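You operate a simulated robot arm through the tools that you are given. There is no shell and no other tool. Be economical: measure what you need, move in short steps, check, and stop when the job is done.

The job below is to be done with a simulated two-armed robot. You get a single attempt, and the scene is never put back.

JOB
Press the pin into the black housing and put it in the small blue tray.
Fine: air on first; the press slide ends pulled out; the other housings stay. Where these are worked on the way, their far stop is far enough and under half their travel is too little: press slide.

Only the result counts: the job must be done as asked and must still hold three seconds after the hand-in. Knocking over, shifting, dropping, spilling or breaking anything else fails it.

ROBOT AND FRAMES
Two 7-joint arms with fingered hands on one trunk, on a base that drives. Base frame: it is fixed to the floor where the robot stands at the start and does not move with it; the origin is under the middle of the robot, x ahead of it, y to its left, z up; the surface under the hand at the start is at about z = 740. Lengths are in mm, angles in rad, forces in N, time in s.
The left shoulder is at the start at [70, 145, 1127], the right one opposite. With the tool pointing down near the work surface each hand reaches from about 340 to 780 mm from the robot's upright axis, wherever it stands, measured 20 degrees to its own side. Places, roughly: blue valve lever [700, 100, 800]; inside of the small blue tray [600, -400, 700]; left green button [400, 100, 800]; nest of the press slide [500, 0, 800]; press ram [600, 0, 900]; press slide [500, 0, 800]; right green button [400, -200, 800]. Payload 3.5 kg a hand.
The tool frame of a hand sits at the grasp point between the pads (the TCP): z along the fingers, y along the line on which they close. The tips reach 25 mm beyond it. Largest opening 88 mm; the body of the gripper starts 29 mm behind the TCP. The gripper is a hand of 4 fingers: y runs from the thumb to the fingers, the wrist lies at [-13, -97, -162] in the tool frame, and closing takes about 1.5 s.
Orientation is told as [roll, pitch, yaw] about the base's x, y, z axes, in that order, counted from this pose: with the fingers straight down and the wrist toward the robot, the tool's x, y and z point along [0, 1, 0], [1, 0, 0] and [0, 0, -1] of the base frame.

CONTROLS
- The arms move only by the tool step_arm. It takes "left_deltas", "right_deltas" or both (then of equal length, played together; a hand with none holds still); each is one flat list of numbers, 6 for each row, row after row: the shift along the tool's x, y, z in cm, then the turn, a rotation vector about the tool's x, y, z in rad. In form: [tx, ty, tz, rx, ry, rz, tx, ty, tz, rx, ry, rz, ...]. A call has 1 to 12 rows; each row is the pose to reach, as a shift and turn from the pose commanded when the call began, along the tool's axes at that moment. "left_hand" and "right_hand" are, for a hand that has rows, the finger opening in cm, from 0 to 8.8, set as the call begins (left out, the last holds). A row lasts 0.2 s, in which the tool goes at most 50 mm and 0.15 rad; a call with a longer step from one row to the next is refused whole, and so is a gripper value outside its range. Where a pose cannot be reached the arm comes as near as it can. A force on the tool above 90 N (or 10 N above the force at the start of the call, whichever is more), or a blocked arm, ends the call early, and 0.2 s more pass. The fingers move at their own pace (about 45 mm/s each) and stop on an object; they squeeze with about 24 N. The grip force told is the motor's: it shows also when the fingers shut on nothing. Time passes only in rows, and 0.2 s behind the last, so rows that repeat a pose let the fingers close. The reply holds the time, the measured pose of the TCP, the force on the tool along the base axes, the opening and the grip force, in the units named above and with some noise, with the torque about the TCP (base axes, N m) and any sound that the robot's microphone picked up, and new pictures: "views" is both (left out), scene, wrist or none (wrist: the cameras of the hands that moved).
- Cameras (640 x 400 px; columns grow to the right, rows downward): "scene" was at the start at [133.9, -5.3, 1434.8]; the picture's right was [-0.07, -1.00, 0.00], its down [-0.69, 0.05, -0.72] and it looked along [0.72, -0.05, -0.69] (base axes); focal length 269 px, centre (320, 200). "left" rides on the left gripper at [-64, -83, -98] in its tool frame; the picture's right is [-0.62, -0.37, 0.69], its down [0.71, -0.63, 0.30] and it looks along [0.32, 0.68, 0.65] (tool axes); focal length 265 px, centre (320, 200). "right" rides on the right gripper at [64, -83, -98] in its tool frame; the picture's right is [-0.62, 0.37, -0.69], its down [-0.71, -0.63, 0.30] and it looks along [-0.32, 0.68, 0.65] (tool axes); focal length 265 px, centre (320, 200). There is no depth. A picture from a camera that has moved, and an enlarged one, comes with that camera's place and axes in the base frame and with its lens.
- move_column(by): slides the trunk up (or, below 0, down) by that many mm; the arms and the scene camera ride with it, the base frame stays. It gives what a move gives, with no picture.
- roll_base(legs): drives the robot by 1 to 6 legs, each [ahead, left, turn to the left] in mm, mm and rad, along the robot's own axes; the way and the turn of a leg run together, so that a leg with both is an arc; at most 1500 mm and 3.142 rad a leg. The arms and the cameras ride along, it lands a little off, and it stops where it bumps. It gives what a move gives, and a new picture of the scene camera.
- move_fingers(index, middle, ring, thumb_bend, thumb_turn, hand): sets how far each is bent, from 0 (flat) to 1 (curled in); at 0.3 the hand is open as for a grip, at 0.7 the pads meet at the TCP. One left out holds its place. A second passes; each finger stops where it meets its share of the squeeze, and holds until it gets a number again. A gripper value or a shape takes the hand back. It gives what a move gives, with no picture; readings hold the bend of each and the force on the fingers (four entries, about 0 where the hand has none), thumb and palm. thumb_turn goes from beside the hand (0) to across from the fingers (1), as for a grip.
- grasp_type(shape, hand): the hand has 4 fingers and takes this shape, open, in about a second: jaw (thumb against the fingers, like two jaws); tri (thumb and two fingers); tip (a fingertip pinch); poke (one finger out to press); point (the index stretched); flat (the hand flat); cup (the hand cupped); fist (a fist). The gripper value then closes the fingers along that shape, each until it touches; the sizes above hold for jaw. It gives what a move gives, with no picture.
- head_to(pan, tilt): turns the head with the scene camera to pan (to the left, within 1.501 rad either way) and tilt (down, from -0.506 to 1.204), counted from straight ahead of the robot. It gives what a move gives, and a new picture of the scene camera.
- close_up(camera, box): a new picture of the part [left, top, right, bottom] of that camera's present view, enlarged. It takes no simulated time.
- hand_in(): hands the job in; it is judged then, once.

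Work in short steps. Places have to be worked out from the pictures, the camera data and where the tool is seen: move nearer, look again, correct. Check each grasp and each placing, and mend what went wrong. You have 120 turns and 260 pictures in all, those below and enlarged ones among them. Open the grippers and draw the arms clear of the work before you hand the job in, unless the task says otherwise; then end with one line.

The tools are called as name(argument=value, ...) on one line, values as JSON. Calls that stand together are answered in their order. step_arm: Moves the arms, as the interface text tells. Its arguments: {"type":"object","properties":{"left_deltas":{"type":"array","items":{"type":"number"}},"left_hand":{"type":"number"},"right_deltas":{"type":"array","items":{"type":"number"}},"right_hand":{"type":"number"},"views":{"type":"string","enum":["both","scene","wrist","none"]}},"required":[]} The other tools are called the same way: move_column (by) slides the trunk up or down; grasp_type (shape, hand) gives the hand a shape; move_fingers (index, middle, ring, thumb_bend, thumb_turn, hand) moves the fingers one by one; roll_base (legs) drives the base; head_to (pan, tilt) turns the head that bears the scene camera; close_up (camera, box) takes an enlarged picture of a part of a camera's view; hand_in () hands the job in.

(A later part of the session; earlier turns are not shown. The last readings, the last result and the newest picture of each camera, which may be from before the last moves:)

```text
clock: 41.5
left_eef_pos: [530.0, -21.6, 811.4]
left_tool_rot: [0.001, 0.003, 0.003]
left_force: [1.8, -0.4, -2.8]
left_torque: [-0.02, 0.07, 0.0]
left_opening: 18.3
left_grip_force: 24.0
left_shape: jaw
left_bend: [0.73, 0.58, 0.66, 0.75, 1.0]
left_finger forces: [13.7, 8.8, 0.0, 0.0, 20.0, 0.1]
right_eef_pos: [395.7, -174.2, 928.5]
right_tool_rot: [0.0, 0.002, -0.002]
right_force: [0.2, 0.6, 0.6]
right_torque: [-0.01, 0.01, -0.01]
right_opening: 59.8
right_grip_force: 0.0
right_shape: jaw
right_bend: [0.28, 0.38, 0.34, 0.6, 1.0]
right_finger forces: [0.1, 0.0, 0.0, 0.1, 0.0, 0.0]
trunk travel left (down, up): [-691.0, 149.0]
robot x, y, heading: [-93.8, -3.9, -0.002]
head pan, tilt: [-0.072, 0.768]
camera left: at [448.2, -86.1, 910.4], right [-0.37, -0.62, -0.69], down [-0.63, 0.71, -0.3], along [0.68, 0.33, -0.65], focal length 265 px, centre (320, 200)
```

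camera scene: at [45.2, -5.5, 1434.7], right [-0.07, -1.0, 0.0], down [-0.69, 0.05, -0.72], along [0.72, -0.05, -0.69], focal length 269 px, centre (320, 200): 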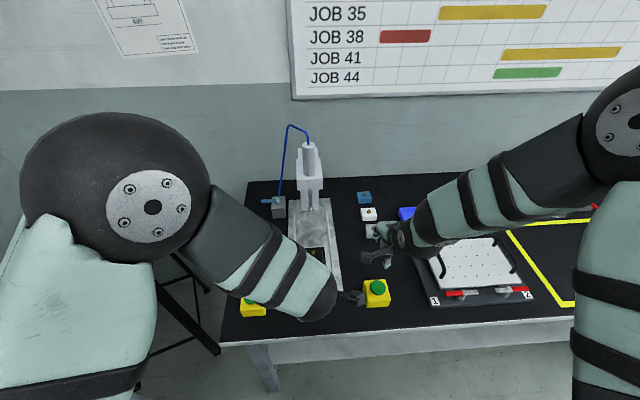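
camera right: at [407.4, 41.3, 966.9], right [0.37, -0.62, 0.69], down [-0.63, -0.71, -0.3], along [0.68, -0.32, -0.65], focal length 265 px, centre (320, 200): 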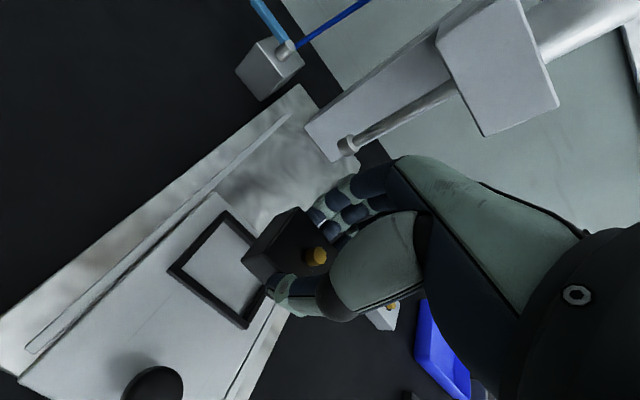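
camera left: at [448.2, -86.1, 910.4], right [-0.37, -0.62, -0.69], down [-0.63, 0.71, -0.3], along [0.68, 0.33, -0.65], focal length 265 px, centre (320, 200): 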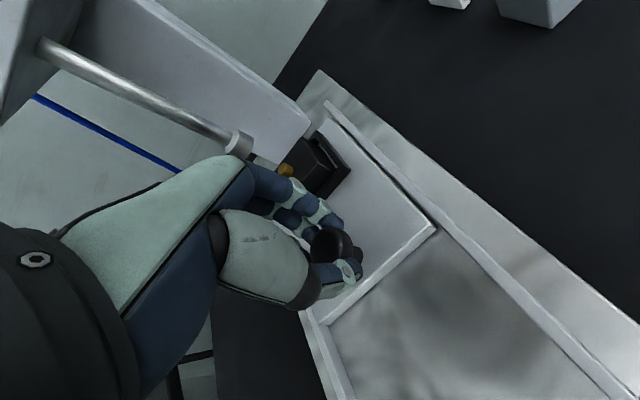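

The pin is at about x 605 and the ram at about x 615, with no stop felt yet. I push on gently.

step_arm(left_deltas=[0, 0.5, 0, 0, 0, 0, 0, 1, 0, 0, 0, 0, 0, 1.5, 0, 0, 0, 0, 0, 2, 0, 0, 0, 0], views="wrist")

close_up(camera="right", box=[60, 0, 320, 160])

```text
clock: 42.5
left_eef_pos: [543.5, -21.6, 811.4]
left_tool_rot: [0.0, 0.009, -0.003]
left_force: [-24.4, -1.1, -2.5]
left_torque: [-0.03, 0.5, 0.0]
left_opening: 17.8
left_grip_force: 24.0
left_shape: jaw
left_bend: [0.74, 0.73, 0.66, 0.71, 1.0]
left_finger forces: [4.9, 1.8, 0.1, 0.1, 30.9, 0.0]
right_eef_pos: [392.5, -175.1, 929.4]
right_tool_rot: [0.0, -0.003, -0.002]
right_force: [0.0, 0.8, -0.1]
right_torque: [-0.04, 0.01, 0.03]
right_opening: 59.7
right_grip_force: 0.2
right_shape: jaw
right_bend: [0.28, 0.38, 0.34, 0.6, 1.0]
right_finger forces: [0.0, 0.0, 0.0, 0.1, 0.1, 0.1]
trunk travel left (down, up): [-691.0, 149.0]
robot x, y, heading: [-89.0, -1.4, 0.001]
head pan, tilt: [-0.072, 0.768]
camera left: at [461.5, -87.0, 911.1], right [-0.37, -0.62, -0.69], down [-0.63, 0.72, -0.3], along [0.68, 0.32, -0.66], focal length 265 px, centre (320, 200)
```

left: 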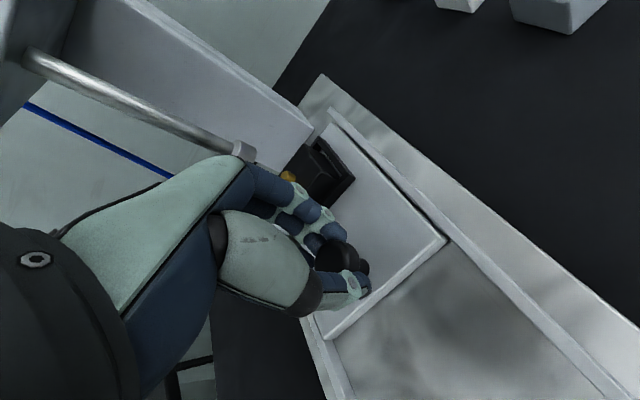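

```text
2.46 times, centred on (190, 80) of right
camera zoom: at [308.7, -109.9, 1027.4], right [0.37, -0.62, 0.69], down [-0.63, -0.71, -0.31], along [0.69, -0.33, -0.65], focal length 653 px, centre (640, 495)
```

zoom: 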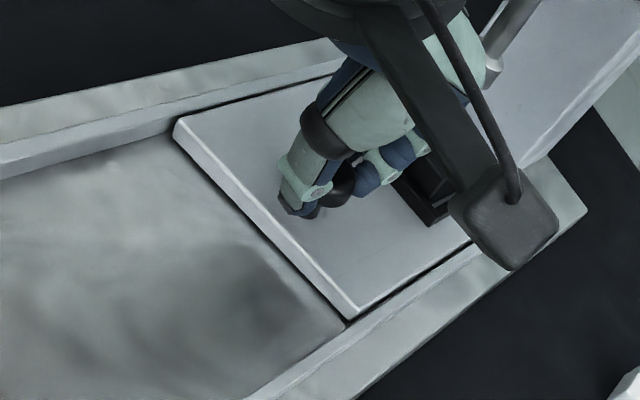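

The stop is reached at x≈543 (24 N reaction). I release the knob, rise straight up and draw back toward the left.

step_arm(left_deltas=[0, -0.6, 0, 0, 0, 0, 0, -0.6, 0, 0, 0, 0, 0, -0.6, 0, 0, 0, 0, 0, -0.6, 0, 0, 0, 0, 0, -0.6, 0, 0, 0, 0, 0, -0.6, -1, 0, 0, 0, 0, -0.6, -3, 0, 0, 0, 0, -1, -6, 0, 0, 0, 0, -4, -8, 0, 0, 0, 0, -8, -10, 0, 0, 0], left_hand=5.0, views="both")

```text
clock: 44.7
left_eef_pos: [468.2, -22.3, 910.5]
left_tool_rot: [0.0, 0.001, 0.001]
left_force: [-0.1, -0.4, 0.1]
left_torque: [0.0, 0.0, 0.01]
left_opening: 50.0
left_grip_force: 0.1
left_shape: jaw
left_bend: [0.74, 0.42, 0.38, 0.66, 1.0]
left_finger forces: [0.0, 0.0, 0.0, 0.0, 0.0, 0.0]
right_eef_pos: [394.2, -174.9, 929.5]
right_tool_rot: [-0.001, -0.002, -0.002]
right_force: [-1.1, 0.2, 1.0]
right_torque: [-0.02, -0.01, 0.01]
right_opening: 59.8
right_grip_force: 0.1
right_shape: jaw
right_bend: [0.28, 0.38, 0.34, 0.6, 1.0]
right_finger forces: [0.0, 0.2, 0.1, 0.1, 0.0, 0.0]
trunk travel left (down, up): [-691.0, 149.0]
robot x, y, heading: [-89.9, -2.1, 0.001]
head pan, tilt: [-0.072, 0.768]
camera scene: at [41.8, -5.5, 1435.0], right [-0.07, -1.0, 0.0], down [-0.69, 0.05, -0.72], along [0.72, -0.05, -0.69], focal length 269 px, centre (320, 200)
camera left: at [385.4, -86.8, 1009.1], right [-0.37, -0.62, -0.69], down [-0.63, 0.71, -0.3], along [0.68, 0.33, -0.65], focal length 265 px, centre (320, 200)
```

scene: 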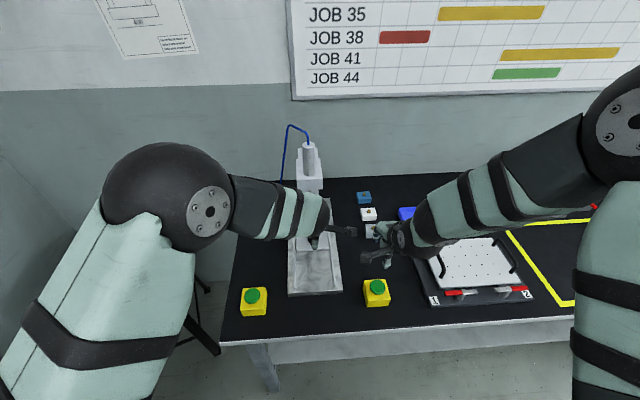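
left: 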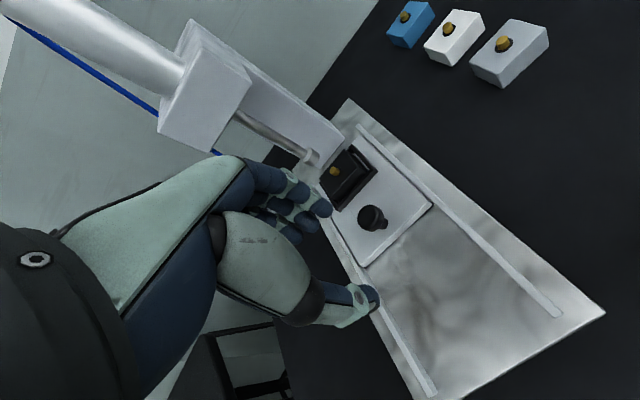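

The slide is in with the housing under the ram. I shape both hands to poke and bring them above the two green buttons.

grasp_type(shape="poke", hand="left")

grasp_type(shape="poke", hand="right")

step_arm(left_deltas=[4, -1, 0, 0, 0, 0, 8, -3, 0, 0, 0, 0, 12, -5, 0, 0, 0, 0, 15, -8, 1, 0, 0, 0, 16.1, -9.5, 3, 0, 0, 0, 16.1, -9.5, 3, 0, 0, 0], right_deltas=[0, 0, 0, 0, 0, 0, 0, -1, 1, 0, 0, 0, 0, -2, 2, 0, 0, 0, 0, -2.2, 3, 0, 0, 0, 0, -2.2, 5, 0, 0, 0, 0, -2.2, 5, 0, 0, 0], views="both")

```text
clock: 45.6
left_eef_pos: [469.2, -22.6, 909.6]
left_tool_rot: [-0.001, 0.003, 0.002]
left_force: [-0.9, 0.1, -0.1]
left_torque: [0.02, -0.01, -0.01]
left_opening: 0.0
left_grip_force: 0.1
left_shape: poke
left_bend: [0.7, 0.7, 0.99, 1.0, 1.0]
left_finger forces: [0.0, 0.0, 0.0, 0.1, 0.1, 0.0]
right_eef_pos: [395.2, -173.8, 927.7]
right_tool_rot: [-0.001, 0.0, -0.001]
right_force: [0.0, 0.2, 0.0]
right_torque: [0.01, 0.03, 0.01]
right_opening: 59.7
right_grip_force: 0.1
right_shape: jaw
right_bend: [0.28, 0.38, 0.34, 0.6, 1.0]
right_finger forces: [0.0, 0.1, 0.1, 0.0, 0.1, 0.1]
trunk travel left (down, up): [-691.0, 149.0]
robot x, y, heading: [-88.9, 2.1, -0.005]
head pan, tilt: [-0.072, 0.768]
```

```text
clock: 46.5
left_eef_pos: [470.0, -23.1, 908.7]
left_tool_rot: [0.0, 0.002, 0.0]
left_force: [-0.2, 0.2, 0.3]
left_torque: [0.01, -0.01, 0.0]
left_opening: 0.1
left_grip_force: 0.0
left_shape: poke
left_bend: [0.7, 0.7, 0.99, 1.0, 1.0]
left_finger forces: [0.0, 0.0, 0.0, 0.0, 0.0, 0.0]
right_eef_pos: [396.6, -175.2, 927.9]
right_tool_rot: [0.0, -0.001, -0.001]
right_force: [0.3, -0.6, 1.2]
right_torque: [0.02, 0.04, -0.03]
right_opening: 0.1
right_grip_force: 0.1
right_shape: poke
right_bend: [0.7, 0.7, 0.99, 1.0, 1.0]
right_finger forces: [0.0, 0.1, 0.1, 0.0, 0.0, 0.1]
trunk travel left (down, up): [-691.0, 149.0]
robot x, y, heading: [-88.8, 0.3, -0.002]
head pan, tilt: [-0.072, 0.768]
```

```text
clock: 47.9
left_eef_pos: [373.1, 140.2, 881.4]
left_tool_rot: [0.001, 0.003, 0.003]
left_force: [-0.9, -0.7, 0.7]
left_torque: [-0.01, 0.01, 0.0]
left_opening: 0.0
left_grip_force: 0.1
left_shape: poke
left_bend: [0.7, 0.7, 0.99, 1.0, 1.0]
left_finger forces: [0.1, 0.0, 0.0, 0.0, 0.0, 0.1]
right_eef_pos: [374.5, -174.6, 881.2]
right_tool_rot: [0.001, -0.001, 0.0]
right_force: [-0.5, -0.2, -1.6]
right_torque: [0.05, 0.0, 0.04]
right_opening: 0.0
right_grip_force: 0.0
right_shape: poke
right_bend: [0.7, 0.7, 0.99, 1.0, 1.0]
right_finger forces: [0.1, 0.1, 0.0, 0.0, 0.1, 0.0]
trunk travel left (down, up): [-691.0, 149.0]
robot x, y, heading: [-87.3, 1.5, 0.005]
head pan, tilt: [-0.072, 0.768]
camera scene: at [43.3, -5.5, 1434.9], right [-0.07, -1.0, 0.0], down [-0.69, 0.05, -0.72], along [0.72, -0.05, -0.69], focal length 269 px, centre (320, 200)
camera right: at [291.0, -110.2, 977.1], right [0.37, -0.62, 0.69], down [-0.63, -0.71, -0.31], along [0.68, -0.33, -0.65], focal length 265 px, centre (320, 200)
camera left: at [290.8, 76.2, 980.2], right [-0.37, -0.62, -0.69], down [-0.63, 0.71, -0.3], along [0.68, 0.33, -0.65], focal length 265 px, centre (320, 200)
```

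scene: 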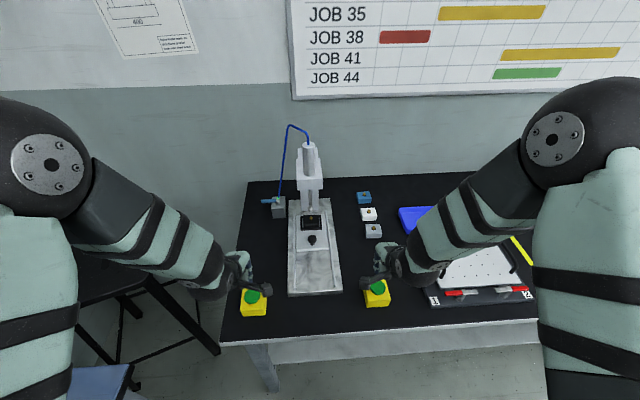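
right: 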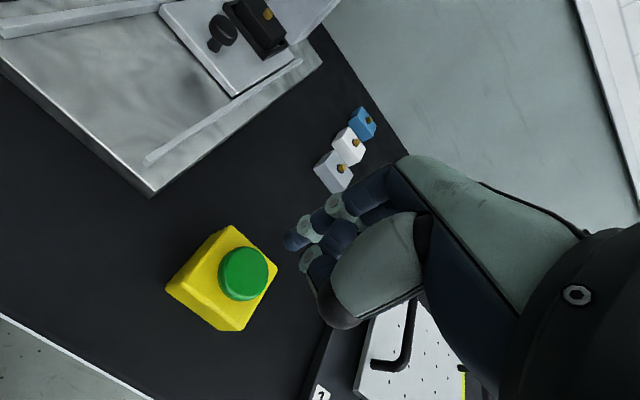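
left: 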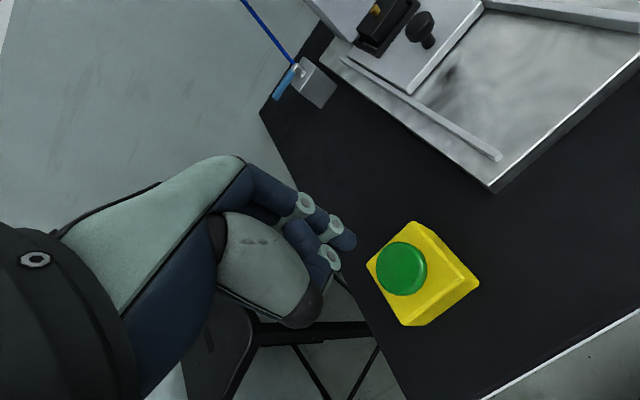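

Both fingertips are over the buttons, whose tops are at about z 795. I press both together, a few millimetres deeper per row, and hold.

step_arm(left_deltas=[0, -0.2, 2.5, 0, 0, 0, 0, -0.2, 5, 0, 0, 0, 0, -0.2, 5.8, 0, 0, 0, 0, -0.2, 6.4, 0, 0, 0, 0, -0.2, 7, 0, 0, 0, 0, -0.2, 7.5, 0, 0, 0, 0, -0.2, 7.5, 0, 0, 0, 0, -0.2, 7.5, 0, 0, 0, 0, -0.2, 7.5, 0, 0, 0, 0, -0.2, 7.5, 0, 0, 0], right_deltas=[-0.2, -0.3, 2.5, 0, 0, 0, -0.2, -0.3, 5, 0, 0, 0, -0.2, -0.3, 5.8, 0, 0, 0, -0.2, -0.3, 6.4, 0, 0, 0, -0.2, -0.3, 7, 0, 0, 0, -0.2, -0.3, 7.5, 0, 0, 0, -0.2, -0.3, 7.5, 0, 0, 0, -0.2, -0.3, 7.5, 0, 0, 0, -0.2, -0.3, 7.5, 0, 0, 0, -0.2, -0.3, 7.5, 0, 0, 0], views="both")

```text
clock: 50.1
left_eef_pos: [371.4, 140.4, 812.0]
left_tool_rot: [-0.004, -0.02, 0.001]
left_force: [11.3, 1.3, 38.7]
left_torque: [0.21, -0.33, -0.1]
left_opening: 0.1
left_grip_force: 0.1
left_shape: poke
left_bend: [0.7, 0.7, 0.99, 1.0, 1.0]
left_finger forces: [13.6, 24.6, 0.0, 0.0, 0.0, 0.1]
right_eef_pos: [372.1, -174.6, 810.0]
right_tool_rot: [0.0, -0.03, -0.002]
right_force: [9.3, 2.1, 52.9]
right_torque: [-0.09, -0.28, 0.1]
right_opening: 0.1
right_grip_force: 0.0
right_shape: poke
right_bend: [0.7, 0.7, 0.99, 1.0, 1.0]
right_finger forces: [24.4, 27.7, 0.0, 0.0, 0.0, 0.0]
trunk travel left (down, up): [-691.0, 149.0]
robot x, y, heading: [-87.8, 6.0, 0.005]
head pan, tilt: [-0.072, 0.768]
heard: click, click
camera scene: at [35.4, -3.6, 1436.0], right [-0.07, -1.0, 0.0], down [-0.69, 0.05, -0.72], along [0.72, -0.05, -0.69], focal length 269 px, centre (320, 200)
camera right: at [285.7, -110.0, 906.3], right [0.35, -0.62, 0.7], down [-0.62, -0.71, -0.32], along [0.7, -0.33, -0.63], focal length 265 px, centre (320, 200)
camera left: at [286.7, 75.9, 909.8], right [-0.35, -0.62, -0.7], down [-0.63, 0.71, -0.32], along [0.7, 0.32, -0.64], focal length 265 px, centre (320, 200)
```

scene: 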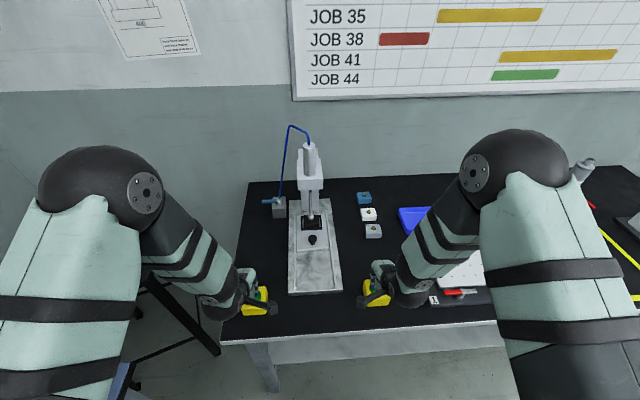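
right: 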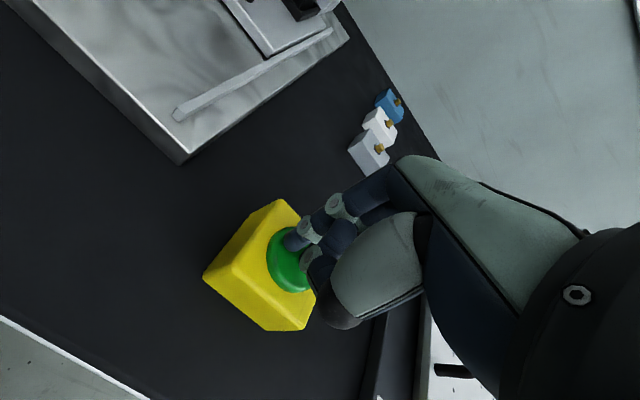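
left: 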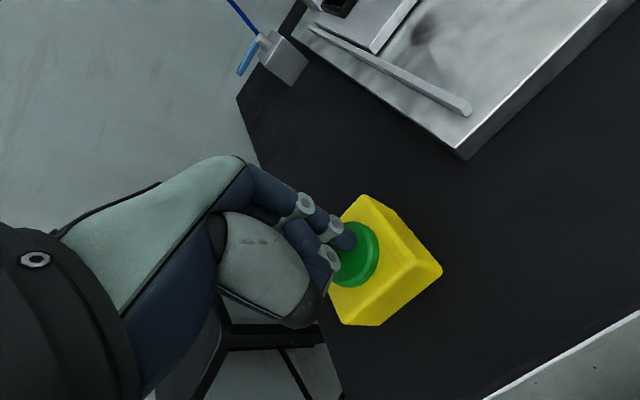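

Both buttons clicked. I check the ram.

close_up(camera="scene", box=[270, 140, 370, 260])

step_arm(left_deltas=[0, 0, 0, 0, 0, 0, 0, 0, 0, 0, 0, 0, 0, 0, 0, 0, 0, 0, 0, 0, 0, 0, 0, 0, 0, 0, 0, 0, 0, 0, 0, 0, 0, 0, 0, 0], right_deltas=[0, 0, 0, 0, 0, 0, 0, 0, 0, 0, 0, 0, 0, 0, 0, 0, 0, 0, 0, 0, 0, 0, 0, 0, 0, 0, 0, 0, 0, 0, 0, 0, 0, 0, 0, 0], views="none")

close_up(camera="scene", box=[270, 140, 370, 260])

```text
3.33 times, centred on (320, 200) of scene
camera zoom: at [35.4, -3.6, 1436.0], right [-0.07, -1.0, 0.0], down [-0.69, 0.05, -0.72], along [0.72, -0.05, -0.69], focal length 897 px, centre (320, 200)
```

zoom: 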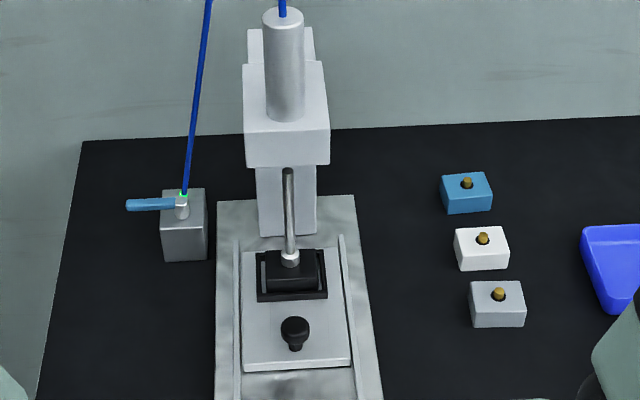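

```text
clock: 51.5
left_eef_pos: [370.8, 139.3, 813.1]
left_tool_rot: [-0.002, -0.021, 0.001]
left_force: [11.1, 3.0, 38.3]
left_torque: [0.24, -0.29, -0.07]
left_opening: 0.0
left_grip_force: 0.0
left_shape: poke
left_bend: [0.7, 0.7, 0.99, 1.0, 1.0]
left_finger forces: [13.6, 24.7, 0.0, 0.0, 0.1, 0.0]
right_eef_pos: [371.4, -174.6, 811.4]
right_tool_rot: [0.001, -0.028, -0.002]
right_force: [10.3, 0.7, 52.7]
right_torque: [-0.16, -0.28, 0.08]
right_opening: 0.0
right_grip_force: 0.1
right_shape: poke
right_bend: [0.7, 0.7, 0.99, 1.0, 1.0]
right_finger forces: [24.8, 27.3, 0.1, 0.0, 0.0, 0.0]
trunk travel left (down, up): [-691.0, 149.0]
robot x, y, heading: [-89.2, 2.0, -0.002]
head pan, tilt: [-0.072, 0.768]
```

```text
3.33 times, centred on (320, 200) of scene
camera zoom: at [35.3, -3.4, 1435.9], right [-0.07, -1.0, 0.0], down [-0.69, 0.05, -0.72], along [0.72, -0.05, -0.69], focal length 897 px, centre (320, 200)
```

zoom: 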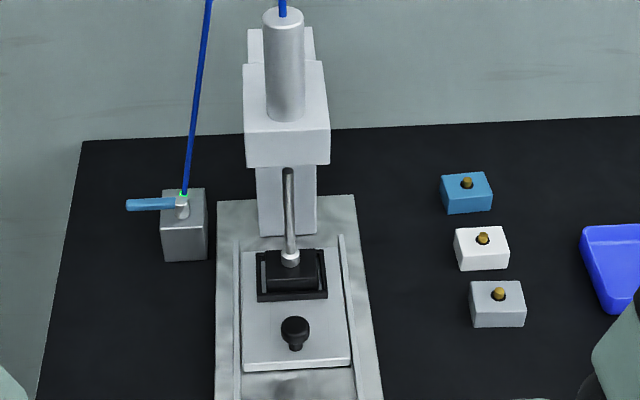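

The ram is fully down on the housing. I release both buttons and raise the hands, keeping the right one well clear.

step_arm(left_deltas=[0, 0, -2, 0, 0, 0, 0, 0, -5, 0, 0, 0, 0, 0, -9, 0, 0, 0, 0, 0, -11, 0, 0, 0, 0, 0, -11, 0, 0, 0, 0, 0, -11, 0, 0, 0], right_deltas=[0, 0, -2, 0, 0, 0, 0, 0, -5, 0, 0, 0, 0, 0, -9, 0, 0, 0, 0, 0, -12, 0, 0, 0, -3, 0, -12, 0, 0, 0, -6, 0, -12, 0, 0, 0], views="none")

grasp_type(shape="jaw", hand="left")

grasp_type(shape="jaw", hand="right")

close_up(camera="scene", box=[270, 140, 370, 260])

```text
clock: 52.9
left_eef_pos: [371.3, 137.4, 918.2]
left_tool_rot: [0.002, 0.003, 0.003]
left_force: [-0.3, -0.2, 0.5]
left_torque: [-0.01, 0.01, -0.02]
left_opening: 0.1
left_grip_force: 0.0
left_shape: poke
left_bend: [0.7, 0.7, 0.99, 1.0, 1.0]
left_finger forces: [0.1, 0.0, 0.0, 0.0, 0.0, 0.0]
right_eef_pos: [371.5, -237.5, 923.8]
right_tool_rot: [0.002, -0.002, -0.002]
right_force: [-0.5, -0.3, 0.3]
right_torque: [-0.02, -0.01, 0.0]
right_opening: 0.0
right_grip_force: 0.0
right_shape: poke
right_bend: [0.7, 0.7, 0.99, 1.0, 1.0]
right_finger forces: [0.0, 0.1, 0.0, 0.0, 0.1, 0.0]
trunk travel left (down, up): [-691.0, 149.0]
robot x, y, heading: [-85.8, -0.3, -0.0]
head pan, tilt: [-0.072, 0.768]
```

```text
clock: 53.8
left_eef_pos: [372.4, 140.7, 916.7]
left_tool_rot: [0.001, 0.003, 0.001]
left_force: [-1.0, -0.2, 0.4]
left_torque: [-0.04, 0.01, 0.0]
left_opening: 88.2
left_grip_force: 0.1
left_shape: jaw
left_bend: [0.3, 0.3, 0.3, 0.3, 0.98]
left_finger forces: [0.0, 0.0, 0.0, 0.0, 0.0, 0.0]
right_eef_pos: [372.2, -235.7, 923.5]
right_tool_rot: [0.001, 0.0, -0.003]
right_force: [-0.5, 0.6, 0.7]
right_torque: [-0.03, 0.04, -0.02]
right_opening: 0.0
right_grip_force: 0.1
right_shape: poke
right_bend: [0.7, 0.7, 0.99, 1.0, 1.0]
right_finger forces: [0.0, 0.0, 0.1, 0.0, 0.0, 0.1]
trunk travel left (down, up): [-691.0, 149.0]
robot x, y, heading: [-87.2, 0.8, 0.001]
head pan, tilt: [-0.072, 0.768]
```

```text
clock: 54.7
left_eef_pos: [373.3, 140.6, 917.4]
left_tool_rot: [-0.001, 0.004, 0.001]
left_force: [-0.5, 0.5, -0.2]
left_torque: [0.01, -0.05, 0.0]
left_opening: 87.9
left_grip_force: 0.2
left_shape: jaw
left_bend: [0.3, 0.3, 0.3, 0.3, 0.98]
left_finger forces: [0.0, 0.0, 0.0, 0.1, 0.0, 0.0]
right_eef_pos: [371.8, -235.9, 923.3]
right_tool_rot: [-0.001, 0.001, -0.002]
right_force: [0.3, 0.2, 0.4]
right_torque: [-0.02, -0.01, 0.01]
right_opening: 88.0
right_grip_force: 0.0
right_shape: jaw
right_bend: [0.3, 0.3, 0.3, 0.3, 0.98]
right_finger forces: [0.1, 0.0, 0.0, 0.0, 0.1, 0.0]
trunk travel left (down, up): [-691.0, 149.0]
robot x, y, heading: [-89.2, -3.4, -0.001]
head pan, tilt: [-0.072, 0.768]
```

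```text
3.33 times, centred on (320, 200) of scene
camera zoom: at [44.2, -5.4, 1434.8], right [-0.07, -1.0, 0.0], down [-0.69, 0.05, -0.72], along [0.72, -0.05, -0.69], focal length 897 px, centre (320, 200)
```

zoom: 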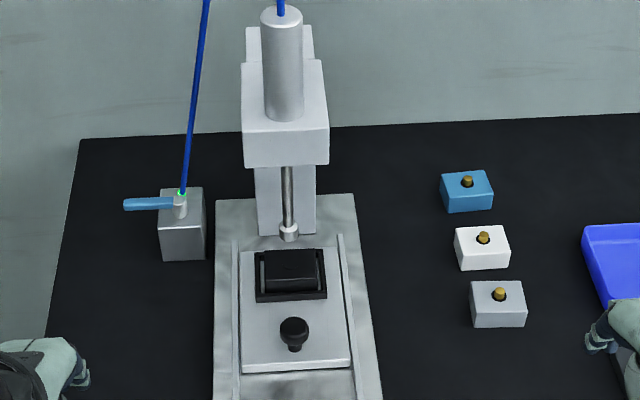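

The pin is pressed flush and the ram has retracted. The knob is at about (538, −20). I bring the left hand over it to pull the slide out.

step_arm(left_deltas=[-3, 4, 0, 0, 0, 0, -6, 8, 0, 0, 0, 0, -9, 11, 0, 0, 0, 0, -12, 14, 0, 0, 0, 0, -15, 16.6, 0, 0, 0, 0, -16, 16.6, 2, 0, 0, 0, -16, 16.6, 4, 0, 0, 0, -16, 16.6, 4, 0, 0, 0], left_hand=5.0, views="wrist")

close_up(camera="left", box=[240, 130, 480, 370])

```text
clock: 56.5
left_eef_pos: [538.0, -20.8, 877.9]
left_tool_rot: [0.0, 0.001, 0.002]
left_force: [-0.5, -0.3, 0.1]
left_torque: [0.02, -0.05, 0.0]
left_opening: 50.3
left_grip_force: 0.0
left_shape: jaw
left_bend: [0.74, 0.42, 0.38, 0.66, 1.0]
left_finger forces: [0.1, 0.0, 0.1, 0.0, 0.0, 0.1]
right_eef_pos: [371.8, -236.1, 922.7]
right_tool_rot: [-0.001, -0.001, 0.0]
right_force: [-0.8, 0.1, 0.5]
right_torque: [0.0, 0.0, -0.02]
right_opening: 87.8
right_grip_force: 0.1
right_shape: jaw
right_bend: [0.3, 0.3, 0.3, 0.3, 0.98]
right_finger forces: [0.1, 0.0, 0.1, 0.1, 0.0, 0.0]
trunk travel left (down, up): [-691.0, 149.0]
robot x, y, heading: [-92.7, 2.8, -0.001]
head pan, tilt: [-0.072, 0.768]
camera left: at [456.3, -85.7, 976.5], right [-0.37, -0.62, -0.69], down [-0.63, 0.71, -0.3], along [0.68, 0.33, -0.65], focal length 265 px, centre (320, 200)
```

left: 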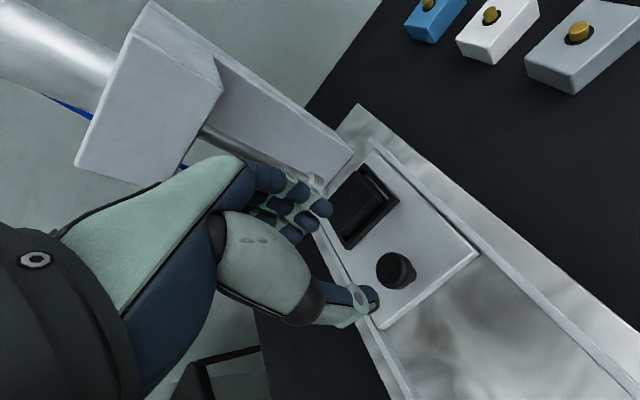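

```text
1.67 times, centred on (360, 250) of left
camera zoom: at [456.3, -85.7, 976.5], right [-0.37, -0.62, -0.69], down [-0.63, 0.71, -0.3], along [0.68, 0.33, -0.65], focal length 442 px, centre (253, 117)
```

zoom: 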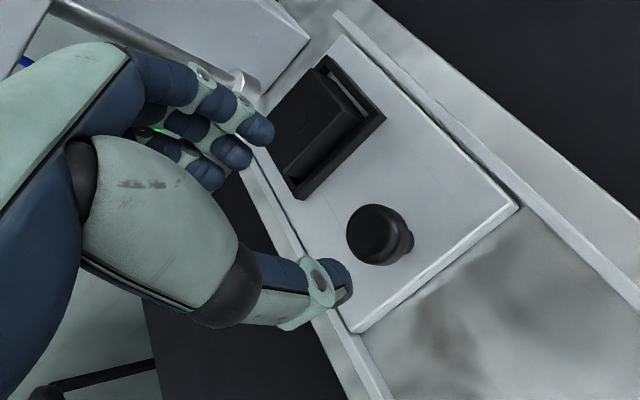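

Well aligned, with the knob at about (536, −20). I descend and grip it.

step_arm(left_deltas=[0, -0.2, 3, 0, 0, 0, 0, -0.2, 5, 0, 0, 0, 0, -0.2, 6.6, 0, 0, 0, 0, -0.2, 6.6, 0, 0, 0], views="none")

step_arm(left_deltas=[0, 0, 0, 0, 0, 0, 0, 0, 0, 0, 0, 0, 0, 0, 0, 0, 0, 0, 0, 0, 0, 0, 0, 0, 0, 0, 0, 0, 0, 0, 0, 0, 0, 0, 0, 0, 0, 0, 0, 0, 0, 0], left_hand=1.5, views="wrist")

```text
clock: 57.5
left_eef_pos: [535.1, -20.9, 811.6]
left_tool_rot: [0.0, 0.002, 0.001]
left_force: [0.1, 0.1, -0.4]
left_torque: [0.0, -0.01, 0.03]
left_opening: 50.3
left_grip_force: 0.0
left_shape: jaw
left_bend: [0.74, 0.42, 0.38, 0.66, 1.0]
left_finger forces: [0.0, 0.0, 0.0, 0.0, 0.0, 0.0]
right_eef_pos: [372.9, -236.9, 922.9]
right_tool_rot: [0.0, -0.001, -0.001]
right_force: [-0.7, 0.6, 0.2]
right_torque: [0.0, 0.02, 0.01]
right_opening: 87.8
right_grip_force: 0.1
right_shape: jaw
right_bend: [0.3, 0.3, 0.3, 0.3, 0.98]
right_finger forces: [0.0, 0.0, 0.0, 0.0, 0.0, 0.1]
trunk travel left (down, up): [-691.0, 149.0]
robot x, y, heading: [-90.5, -0.4, 0.002]
head pan, tilt: [-0.072, 0.768]
```

```text
clock: 59.1
left_eef_pos: [535.9, -19.4, 811.1]
left_tool_rot: [0.002, 0.004, 0.001]
left_force: [-5.9, 0.0, -7.0]
left_torque: [-0.01, 0.17, -0.02]
left_opening: 17.9
left_grip_force: 23.9
left_shape: jaw
left_bend: [0.73, 0.6, 0.67, 0.75, 1.0]
left_finger forces: [12.1, 6.9, 0.1, 0.0, 23.9, 0.0]
right_eef_pos: [372.4, -236.5, 925.4]
right_tool_rot: [-0.001, 0.002, -0.003]
right_force: [-0.5, 0.7, 0.0]
right_torque: [0.0, -0.01, -0.01]
right_opening: 88.0
right_grip_force: 0.1
right_shape: jaw
right_bend: [0.3, 0.3, 0.3, 0.3, 0.98]
right_finger forces: [0.0, 0.1, 0.0, 0.0, 0.1, 0.1]
trunk travel left (down, up): [-691.0, 149.0]
robot x, y, heading: [-92.6, -0.4, 0.0]
head pan, tilt: [-0.072, 0.768]
camera left: at [453.3, -85.0, 909.8], right [-0.37, -0.62, -0.69], down [-0.63, 0.71, -0.3], along [0.68, 0.33, -0.66], focal length 265 px, centre (320, 200)
```

left: 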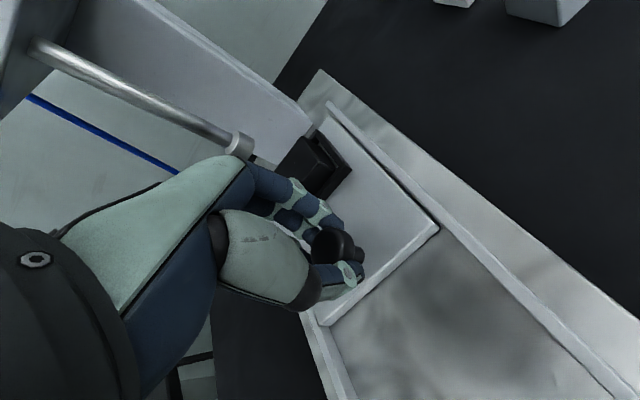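

I pull the slide out toward its outer stop (about 13 cm).

step_arm(left_deltas=[0, -0.6, 0, 0, 0, 0, 0, -1.5, 0, 0, 0, 0, 0, -2.7, 0, 0, 0, 0, 0, -4, 0, 0, 0, 0, 0, -5.3, 0, 0, 0, 0, 0, -6.6, 0, 0, 0, 0, 0, -7.9, 0, 0, 0, 0, 0, -9.2, 0, 0, 0, 0, 0, -10.4, 0, 0, 0, 0, 0, -11.5, 0, 0, 0, 0, 0, -12.4, 0, 0, 0, 0, 0, -13, 0, 0, 0, 0], views="wrist")

```text
clock: 61.7
left_eef_pos: [406.7, -20.8, 811.0]
left_tool_rot: [-0.001, 0.003, 0.001]
left_force: [0.6, 0.4, -6.6]
left_torque: [0.0, 0.06, 0.01]
left_opening: 17.6
left_grip_force: 24.5
left_shape: jaw
left_bend: [0.73, 0.58, 0.67, 0.76, 1.0]
left_finger forces: [12.6, 8.0, 0.0, 0.1, 19.9, 0.1]
right_eef_pos: [372.2, -235.6, 923.0]
right_tool_rot: [0.002, 0.001, -0.002]
right_force: [-0.3, -0.5, 0.1]
right_torque: [0.0, 0.0, -0.02]
right_opening: 88.0
right_grip_force: 0.1
right_shape: jaw
right_bend: [0.3, 0.3, 0.3, 0.3, 0.98]
right_finger forces: [0.0, 0.0, 0.0, 0.0, 0.1, 0.0]
trunk travel left (down, up): [-691.0, 149.0]
robot x, y, heading: [-87.4, -3.0, -0.001]
head pan, tilt: [-0.072, 0.768]
camera left: at [324.7, -85.5, 909.6], right [-0.37, -0.62, -0.69], down [-0.63, 0.71, -0.3], along [0.68, 0.33, -0.66], focal length 265 px, centre (320, 200)
```

left: 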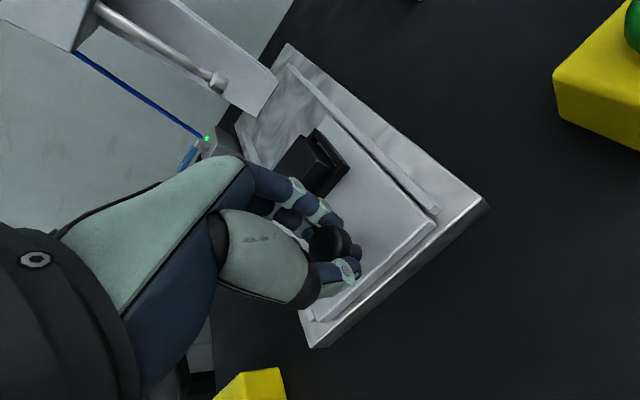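

The slide followed. I pull a little further until I feel the stop.

step_arm(left_deltas=[0, -0.5, 0, 0, 0, 0, 0, -1, 0, 0, 0, 0, 0, -1.2, 0, 0, 0, 0], views="none")

```text
clock: 62.5
left_eef_pos: [397.9, -20.9, 809.8]
left_tool_rot: [-0.001, 0.0, 0.003]
left_force: [13.7, -0.4, -9.4]
left_torque: [0.03, -0.18, -0.03]
left_opening: 17.2
left_grip_force: 23.6
left_shape: jaw
left_bend: [0.72, 0.56, 0.67, 0.77, 1.0]
left_finger forces: [17.2, 9.6, 0.1, 0.0, 14.8, 0.0]
right_eef_pos: [375.5, -236.4, 922.8]
right_tool_rot: [0.0, 0.003, -0.002]
right_force: [-0.5, 0.0, -0.3]
right_torque: [-0.01, 0.04, -0.02]
right_opening: 88.0
right_grip_force: 0.1
right_shape: jaw
right_bend: [0.3, 0.3, 0.3, 0.3, 0.98]
right_finger forces: [0.0, 0.1, 0.0, 0.0, 0.0, 0.0]
trunk travel left (down, up): [-691.0, 149.0]
robot x, y, heading: [-92.0, -0.8, -0.003]
head pan, tilt: [-0.072, 0.768]
```

The outer stop is felt (14 N). I release, raise the left hand and park it to the left.

step_arm(left_deltas=[0, 0.8, 0, 0, 0, 0, 0, 0.8, 0, 0, 0, 0, 0, 0.8, 0, 0, 0, 0, 0, 0.8, 0, 0, 0, 0, 0, 0.8, 0, 0, 0, 0, 0, 0.8, -1.5, 0, 0, 0, 0, 0.8, -5, 0, 0, 0, 0, 0.8, -9.5, 0, 0, 0, 5, 0.8, -11, 0, 0, 0, 10, 0.8, -11, 0, 0, 0, 15, 0.8, -11, 0, 0, 0, 18.5, 0.8, -11, 0, 0, 0], left_hand=5.0, views="none")

roll_base(legs=[[70, 0, 0]])

close_up(camera="left", box=[440, 0, 640, 140])

close_up(camera="scene", box=[270, 220, 370, 340])

```text
refused: row 9 steps farther than a row can; nothing moved
```

```text
clock: 63.5
left_eef_pos: [462.6, -21.5, 809.5]
left_tool_rot: [0.0, 0.007, -0.002]
left_force: [-0.4, 0.9, -13.1]
left_torque: [0.05, 0.19, 0.02]
left_opening: 17.3
left_grip_force: 24.0
left_shape: jaw
left_bend: [0.73, 0.59, 0.67, 0.76, 1.0]
left_finger forces: [13.9, 9.0, 0.0, 0.0, 19.9, 0.0]
right_eef_pos: [440.0, -236.8, 924.0]
right_tool_rot: [-0.001, 0.002, -0.003]
right_force: [0.0, 0.3, 0.6]
right_torque: [-0.01, -0.01, -0.02]
right_opening: 87.9
right_grip_force: 0.1
right_shape: jaw
right_bend: [0.3, 0.3, 0.3, 0.3, 0.98]
right_finger forces: [0.1, 0.0, 0.1, 0.0, 0.0, 0.0]
trunk travel left (down, up): [-691.0, 149.0]
robot x, y, heading: [-22.1, 1.9, -0.001]
head pan, tilt: [-0.072, 0.768]
camera scene: at [114.5, -5.6, 1434.4], right [-0.07, -1.0, 0.0], down [-0.69, 0.05, -0.72], along [0.72, -0.05, -0.7], focal length 269 px, centre (320, 200)
```

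scene: 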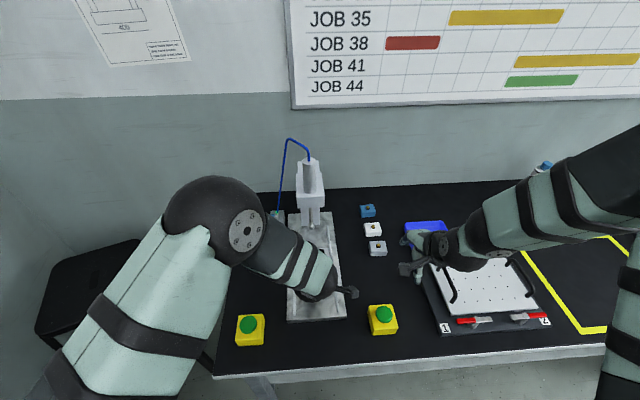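

```text
2.86 times, centred on (540, 70) of left
camera zoom: at [380.9, -86.1, 908.9], right [-0.37, -0.62, -0.69], down [-0.63, 0.72, -0.3], along [0.68, 0.32, -0.66], focal length 758 px, centre (-309, 571)
```

zoom: 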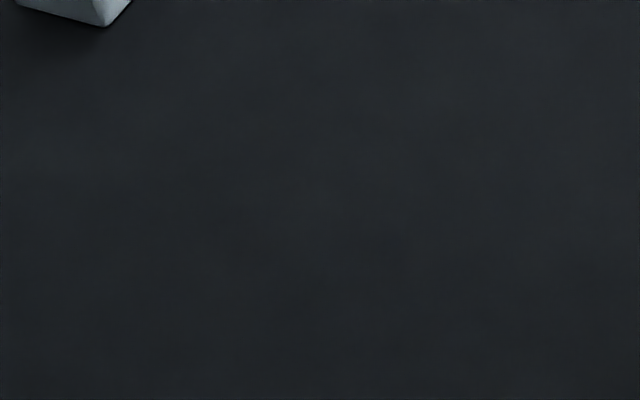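

```text
3.33 times, centred on (320, 280) of scene
camera zoom: at [114.5, -5.6, 1434.4], right [-0.07, -1.0, 0.0], down [-0.69, 0.05, -0.72], along [0.72, -0.05, -0.7], focal length 897 px, centre (320, -67)
```

zoom: 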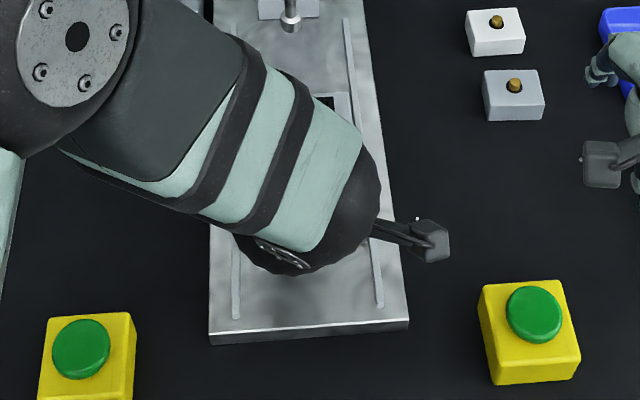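

The arm move was refused because one row was too long, so the base roll pushed the still-gripped slide in by about 65 mm. I roll back to draw it out again.

roll_base(legs=[[-66, 0, 0]])

```text
clock: 64.5
left_eef_pos: [395.4, -22.7, 809.3]
left_tool_rot: [0.001, 0.007, -0.001]
left_force: [5.8, -2.7, -12.2]
left_torque: [-0.05, 0.19, -0.03]
left_opening: 17.2
left_grip_force: 24.3
left_shape: jaw
left_bend: [0.72, 0.59, 0.67, 0.8, 1.0]
left_finger forces: [19.3, 12.8, 0.0, 0.0, 18.4, 0.0]
right_eef_pos: [374.9, -237.5, 922.7]
right_tool_rot: [0.0, -0.001, -0.003]
right_force: [-0.6, 0.1, 0.3]
right_torque: [0.0, -0.01, 0.05]
right_opening: 87.8
right_grip_force: 0.1
right_shape: jaw
right_bend: [0.3, 0.3, 0.3, 0.3, 0.98]
right_finger forces: [0.1, 0.0, 0.0, 0.0, 0.1, 0.0]
trunk travel left (down, up): [-691.0, 149.0]
robot x, y, heading: [-89.7, 3.1, -0.001]
head pan, tilt: [-0.072, 0.768]
camera scene: at [47.8, -6.0, 1434.7], right [-0.07, -1.0, 0.0], down [-0.69, 0.05, -0.72], along [0.72, -0.05, -0.69], focal length 269 px, centre (320, 200)
```

scene: 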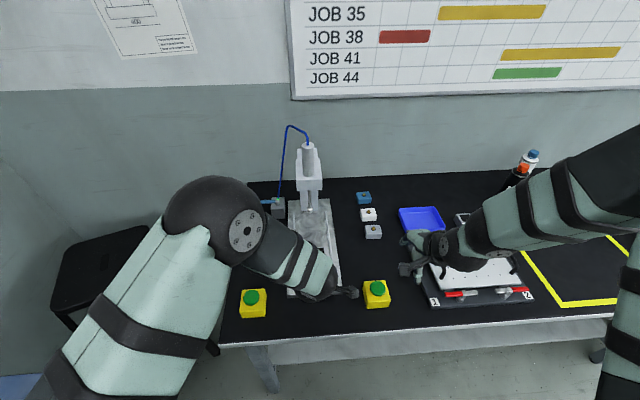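

The slide is back at its outer stop. Now I release, rise and move left in legal steps.

step_arm(left_deltas=[0, 0.5, 0, 0, 0, 0, 0, 0.5, 0, 0, 0, 0, 0, 0.5, 0, 0, 0, 0, 0, 0.5, 0, 0, 0, 0, 0, 0.5, 0, 0, 0, 0, 0, 0.5, -1.5, 0, 0, 0, 0, 0.5, -5, 0, 0, 0, 0, 0.5, -9.5, 0, 0, 0, 4, 0.5, -11, 0, 0, 0, 8, 0.5, -11, 0, 0, 0, 12, 0.5, -11, 0, 0, 0, 16, 0.5, -11, 0, 0, 0], left_hand=5.0, views="scene")

close_up(camera="scene", box=[260, 140, 360, 300])

```text
clock: 67.1
left_eef_pos: [403.1, 140.6, 922.4]
left_tool_rot: [0.0, 0.006, -0.001]
left_force: [-0.9, 0.7, 0.3]
left_torque: [0.0, -0.02, -0.01]
left_opening: 49.6
left_grip_force: 0.1
left_shape: jaw
left_bend: [0.74, 0.42, 0.38, 0.66, 1.0]
left_finger forces: [0.0, 0.0, 0.0, 0.1, 0.0, 0.0]
right_eef_pos: [374.6, -234.8, 924.0]
right_tool_rot: [-0.002, 0.0, -0.003]
right_force: [0.1, 0.2, -0.2]
right_torque: [-0.03, 0.0, 0.01]
right_opening: 87.8
right_grip_force: 0.0
right_shape: jaw
right_bend: [0.3, 0.3, 0.3, 0.3, 0.98]
right_finger forces: [0.0, 0.1, 0.0, 0.1, 0.0, 0.0]
trunk travel left (down, up): [-691.0, 149.0]
robot x, y, heading: [-86.6, -0.9, -0.004]
head pan, tilt: [-0.072, 0.768]
camera scene: at [47.0, -3.1, 1434.8], right [-0.07, -1.0, 0.0], down [-0.69, 0.05, -0.72], along [0.72, -0.06, -0.69], focal length 269 px, centre (320, 200)
```

scene: 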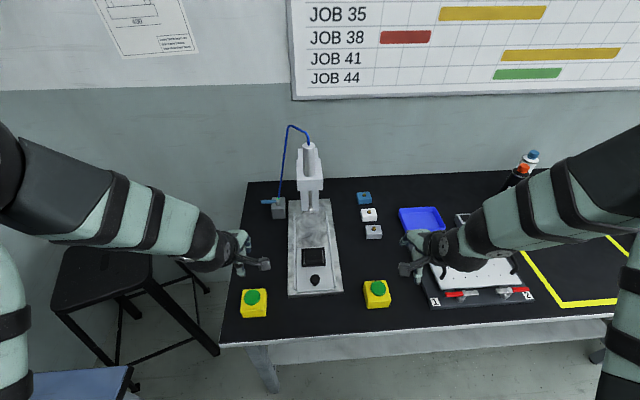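

```text
2.50 times, centred on (310, 220) of scene
camera zoom: at [47.0, -3.1, 1434.8], right [-0.07, -1.0, 0.0], down [-0.69, 0.05, -0.72], along [0.72, -0.06, -0.69], focal length 673 px, centre (345, 150)
```

zoom: 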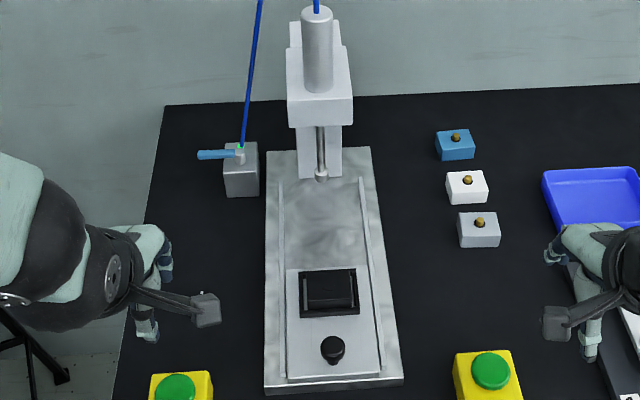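

The slide is out and the hands are clear. I roll forward 80 mm for tray reach.

roll_base(legs=[[80, 0, 0]])

step_arm(right_deltas=[4, 1, 0, 0, 0, 0, 8, 2, 0, 0, 0, 0, 12, 3, 0, 0, 0, 0, 16, 3, 0, 0, 0, 0, 20, 3, 2, 0, 0, 0, 22, 3, 4, 0, 0, 0, 22, 3, 5, 0, 0, 0], right_hand=6.2, views="wrist")

close_up(camera="right", box=[160, 130, 400, 370])

close_up(camera="left", box=[440, 0, 640, 140])

```text
clock: 68.2
left_eef_pos: [480.7, 137.5, 922.6]
left_tool_rot: [0.001, 0.006, 0.0]
left_force: [0.4, 0.6, 0.1]
left_torque: [0.0, -0.01, -0.01]
left_opening: 49.5
left_grip_force: 0.0
left_shape: jaw
left_bend: [0.74, 0.42, 0.38, 0.66, 1.0]
left_finger forces: [0.0, 0.0, 0.1, 0.0, 0.1, 0.0]
right_eef_pos: [452.3, -236.8, 923.3]
right_tool_rot: [0.002, -0.002, -0.004]
right_force: [0.8, -0.4, -0.6]
right_torque: [0.02, -0.02, 0.01]
right_opening: 87.9
right_grip_force: 0.0
right_shape: jaw
right_bend: [0.3, 0.3, 0.3, 0.3, 0.98]
right_finger forces: [0.1, 0.1, 0.0, 0.0, 0.0, 0.0]
trunk travel left (down, up): [-691.0, 149.0]
robot x, y, heading: [-7.8, -1.1, 0.0]
head pan, tilt: [-0.072, 0.768]
camera scene: at [124.8, -5.7, 1435.0], right [-0.08, -1.0, 0.0], down [-0.69, 0.05, -0.72], along [0.72, -0.05, -0.69], focal length 269 px, centre (320, 200)
```

scene: 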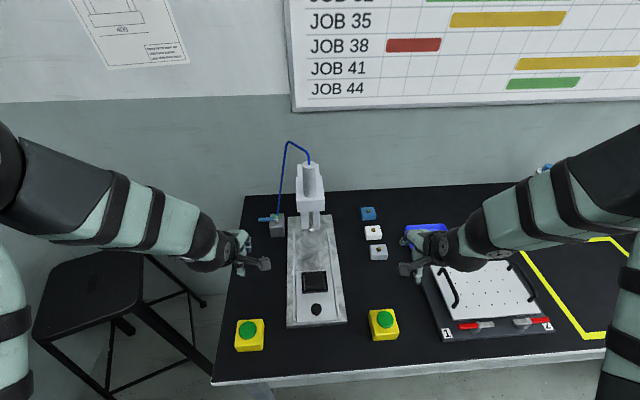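

```text
clock: 69.8
left_eef_pos: [482.4, 138.1, 922.6]
left_tool_rot: [0.001, 0.006, -0.001]
left_force: [-0.8, -0.7, 0.5]
left_torque: [-0.03, -0.02, -0.04]
left_opening: 49.6
left_grip_force: 0.0
left_shape: jaw
left_bend: [0.74, 0.42, 0.38, 0.66, 1.0]
left_finger forces: [0.1, 0.1, 0.0, 0.0, 0.0, 0.0]
right_eef_pos: [486.8, -18.9, 874.2]
right_tool_rot: [0.014, 0.0, -0.016]
right_force: [-0.7, 1.0, 0.4]
right_torque: [0.01, -0.02, -0.01]
right_opening: 62.3
right_grip_force: 0.0
right_shape: jaw
right_bend: [0.27, 0.37, 0.34, 0.57, 0.99]
right_finger forces: [0.0, 0.0, 0.0, 0.0, 0.0, 0.1]
trunk travel left (down, up): [-691.0, 149.0]
robot x, y, heading: [-5.6, -0.6, -0.005]
head pan, tilt: [-0.072, 0.768]
camera right: at [404.2, 44.8, 972.2], right [0.36, -0.64, 0.68], down [-0.64, -0.7, -0.31], along [0.68, -0.33, -0.66], focal length 265 px, centre (320, 200)
```

right: 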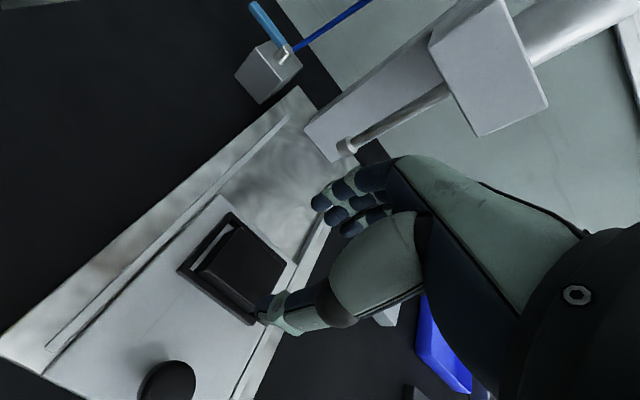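

```text
1.67 times, centred on (280, 250) of right
camera zoom: at [404.2, 44.8, 972.2], right [0.36, -0.64, 0.68], down [-0.64, -0.7, -0.31], along [0.68, -0.33, -0.66], focal length 442 px, centre (387, 117)
```

zoom: 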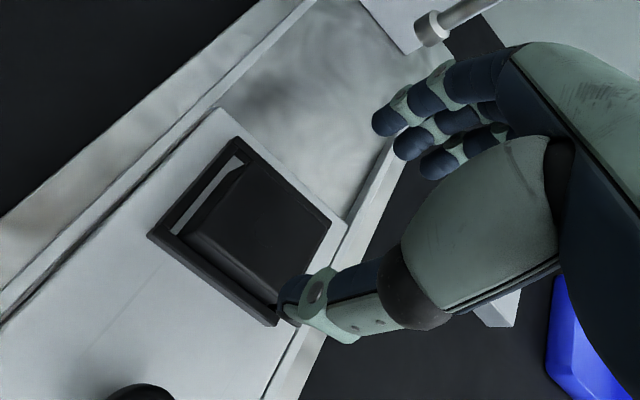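

```text
2.86 times, centred on (540, 70) of left
camera zoom: at [400.1, 74.7, 1021.3], right [-0.37, -0.62, -0.69], down [-0.63, 0.72, -0.3], along [0.68, 0.32, -0.66], focal length 758 px, centre (-309, 571)
```

zoom: 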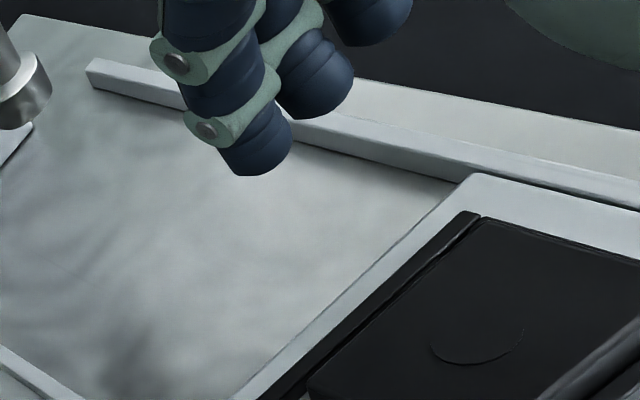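

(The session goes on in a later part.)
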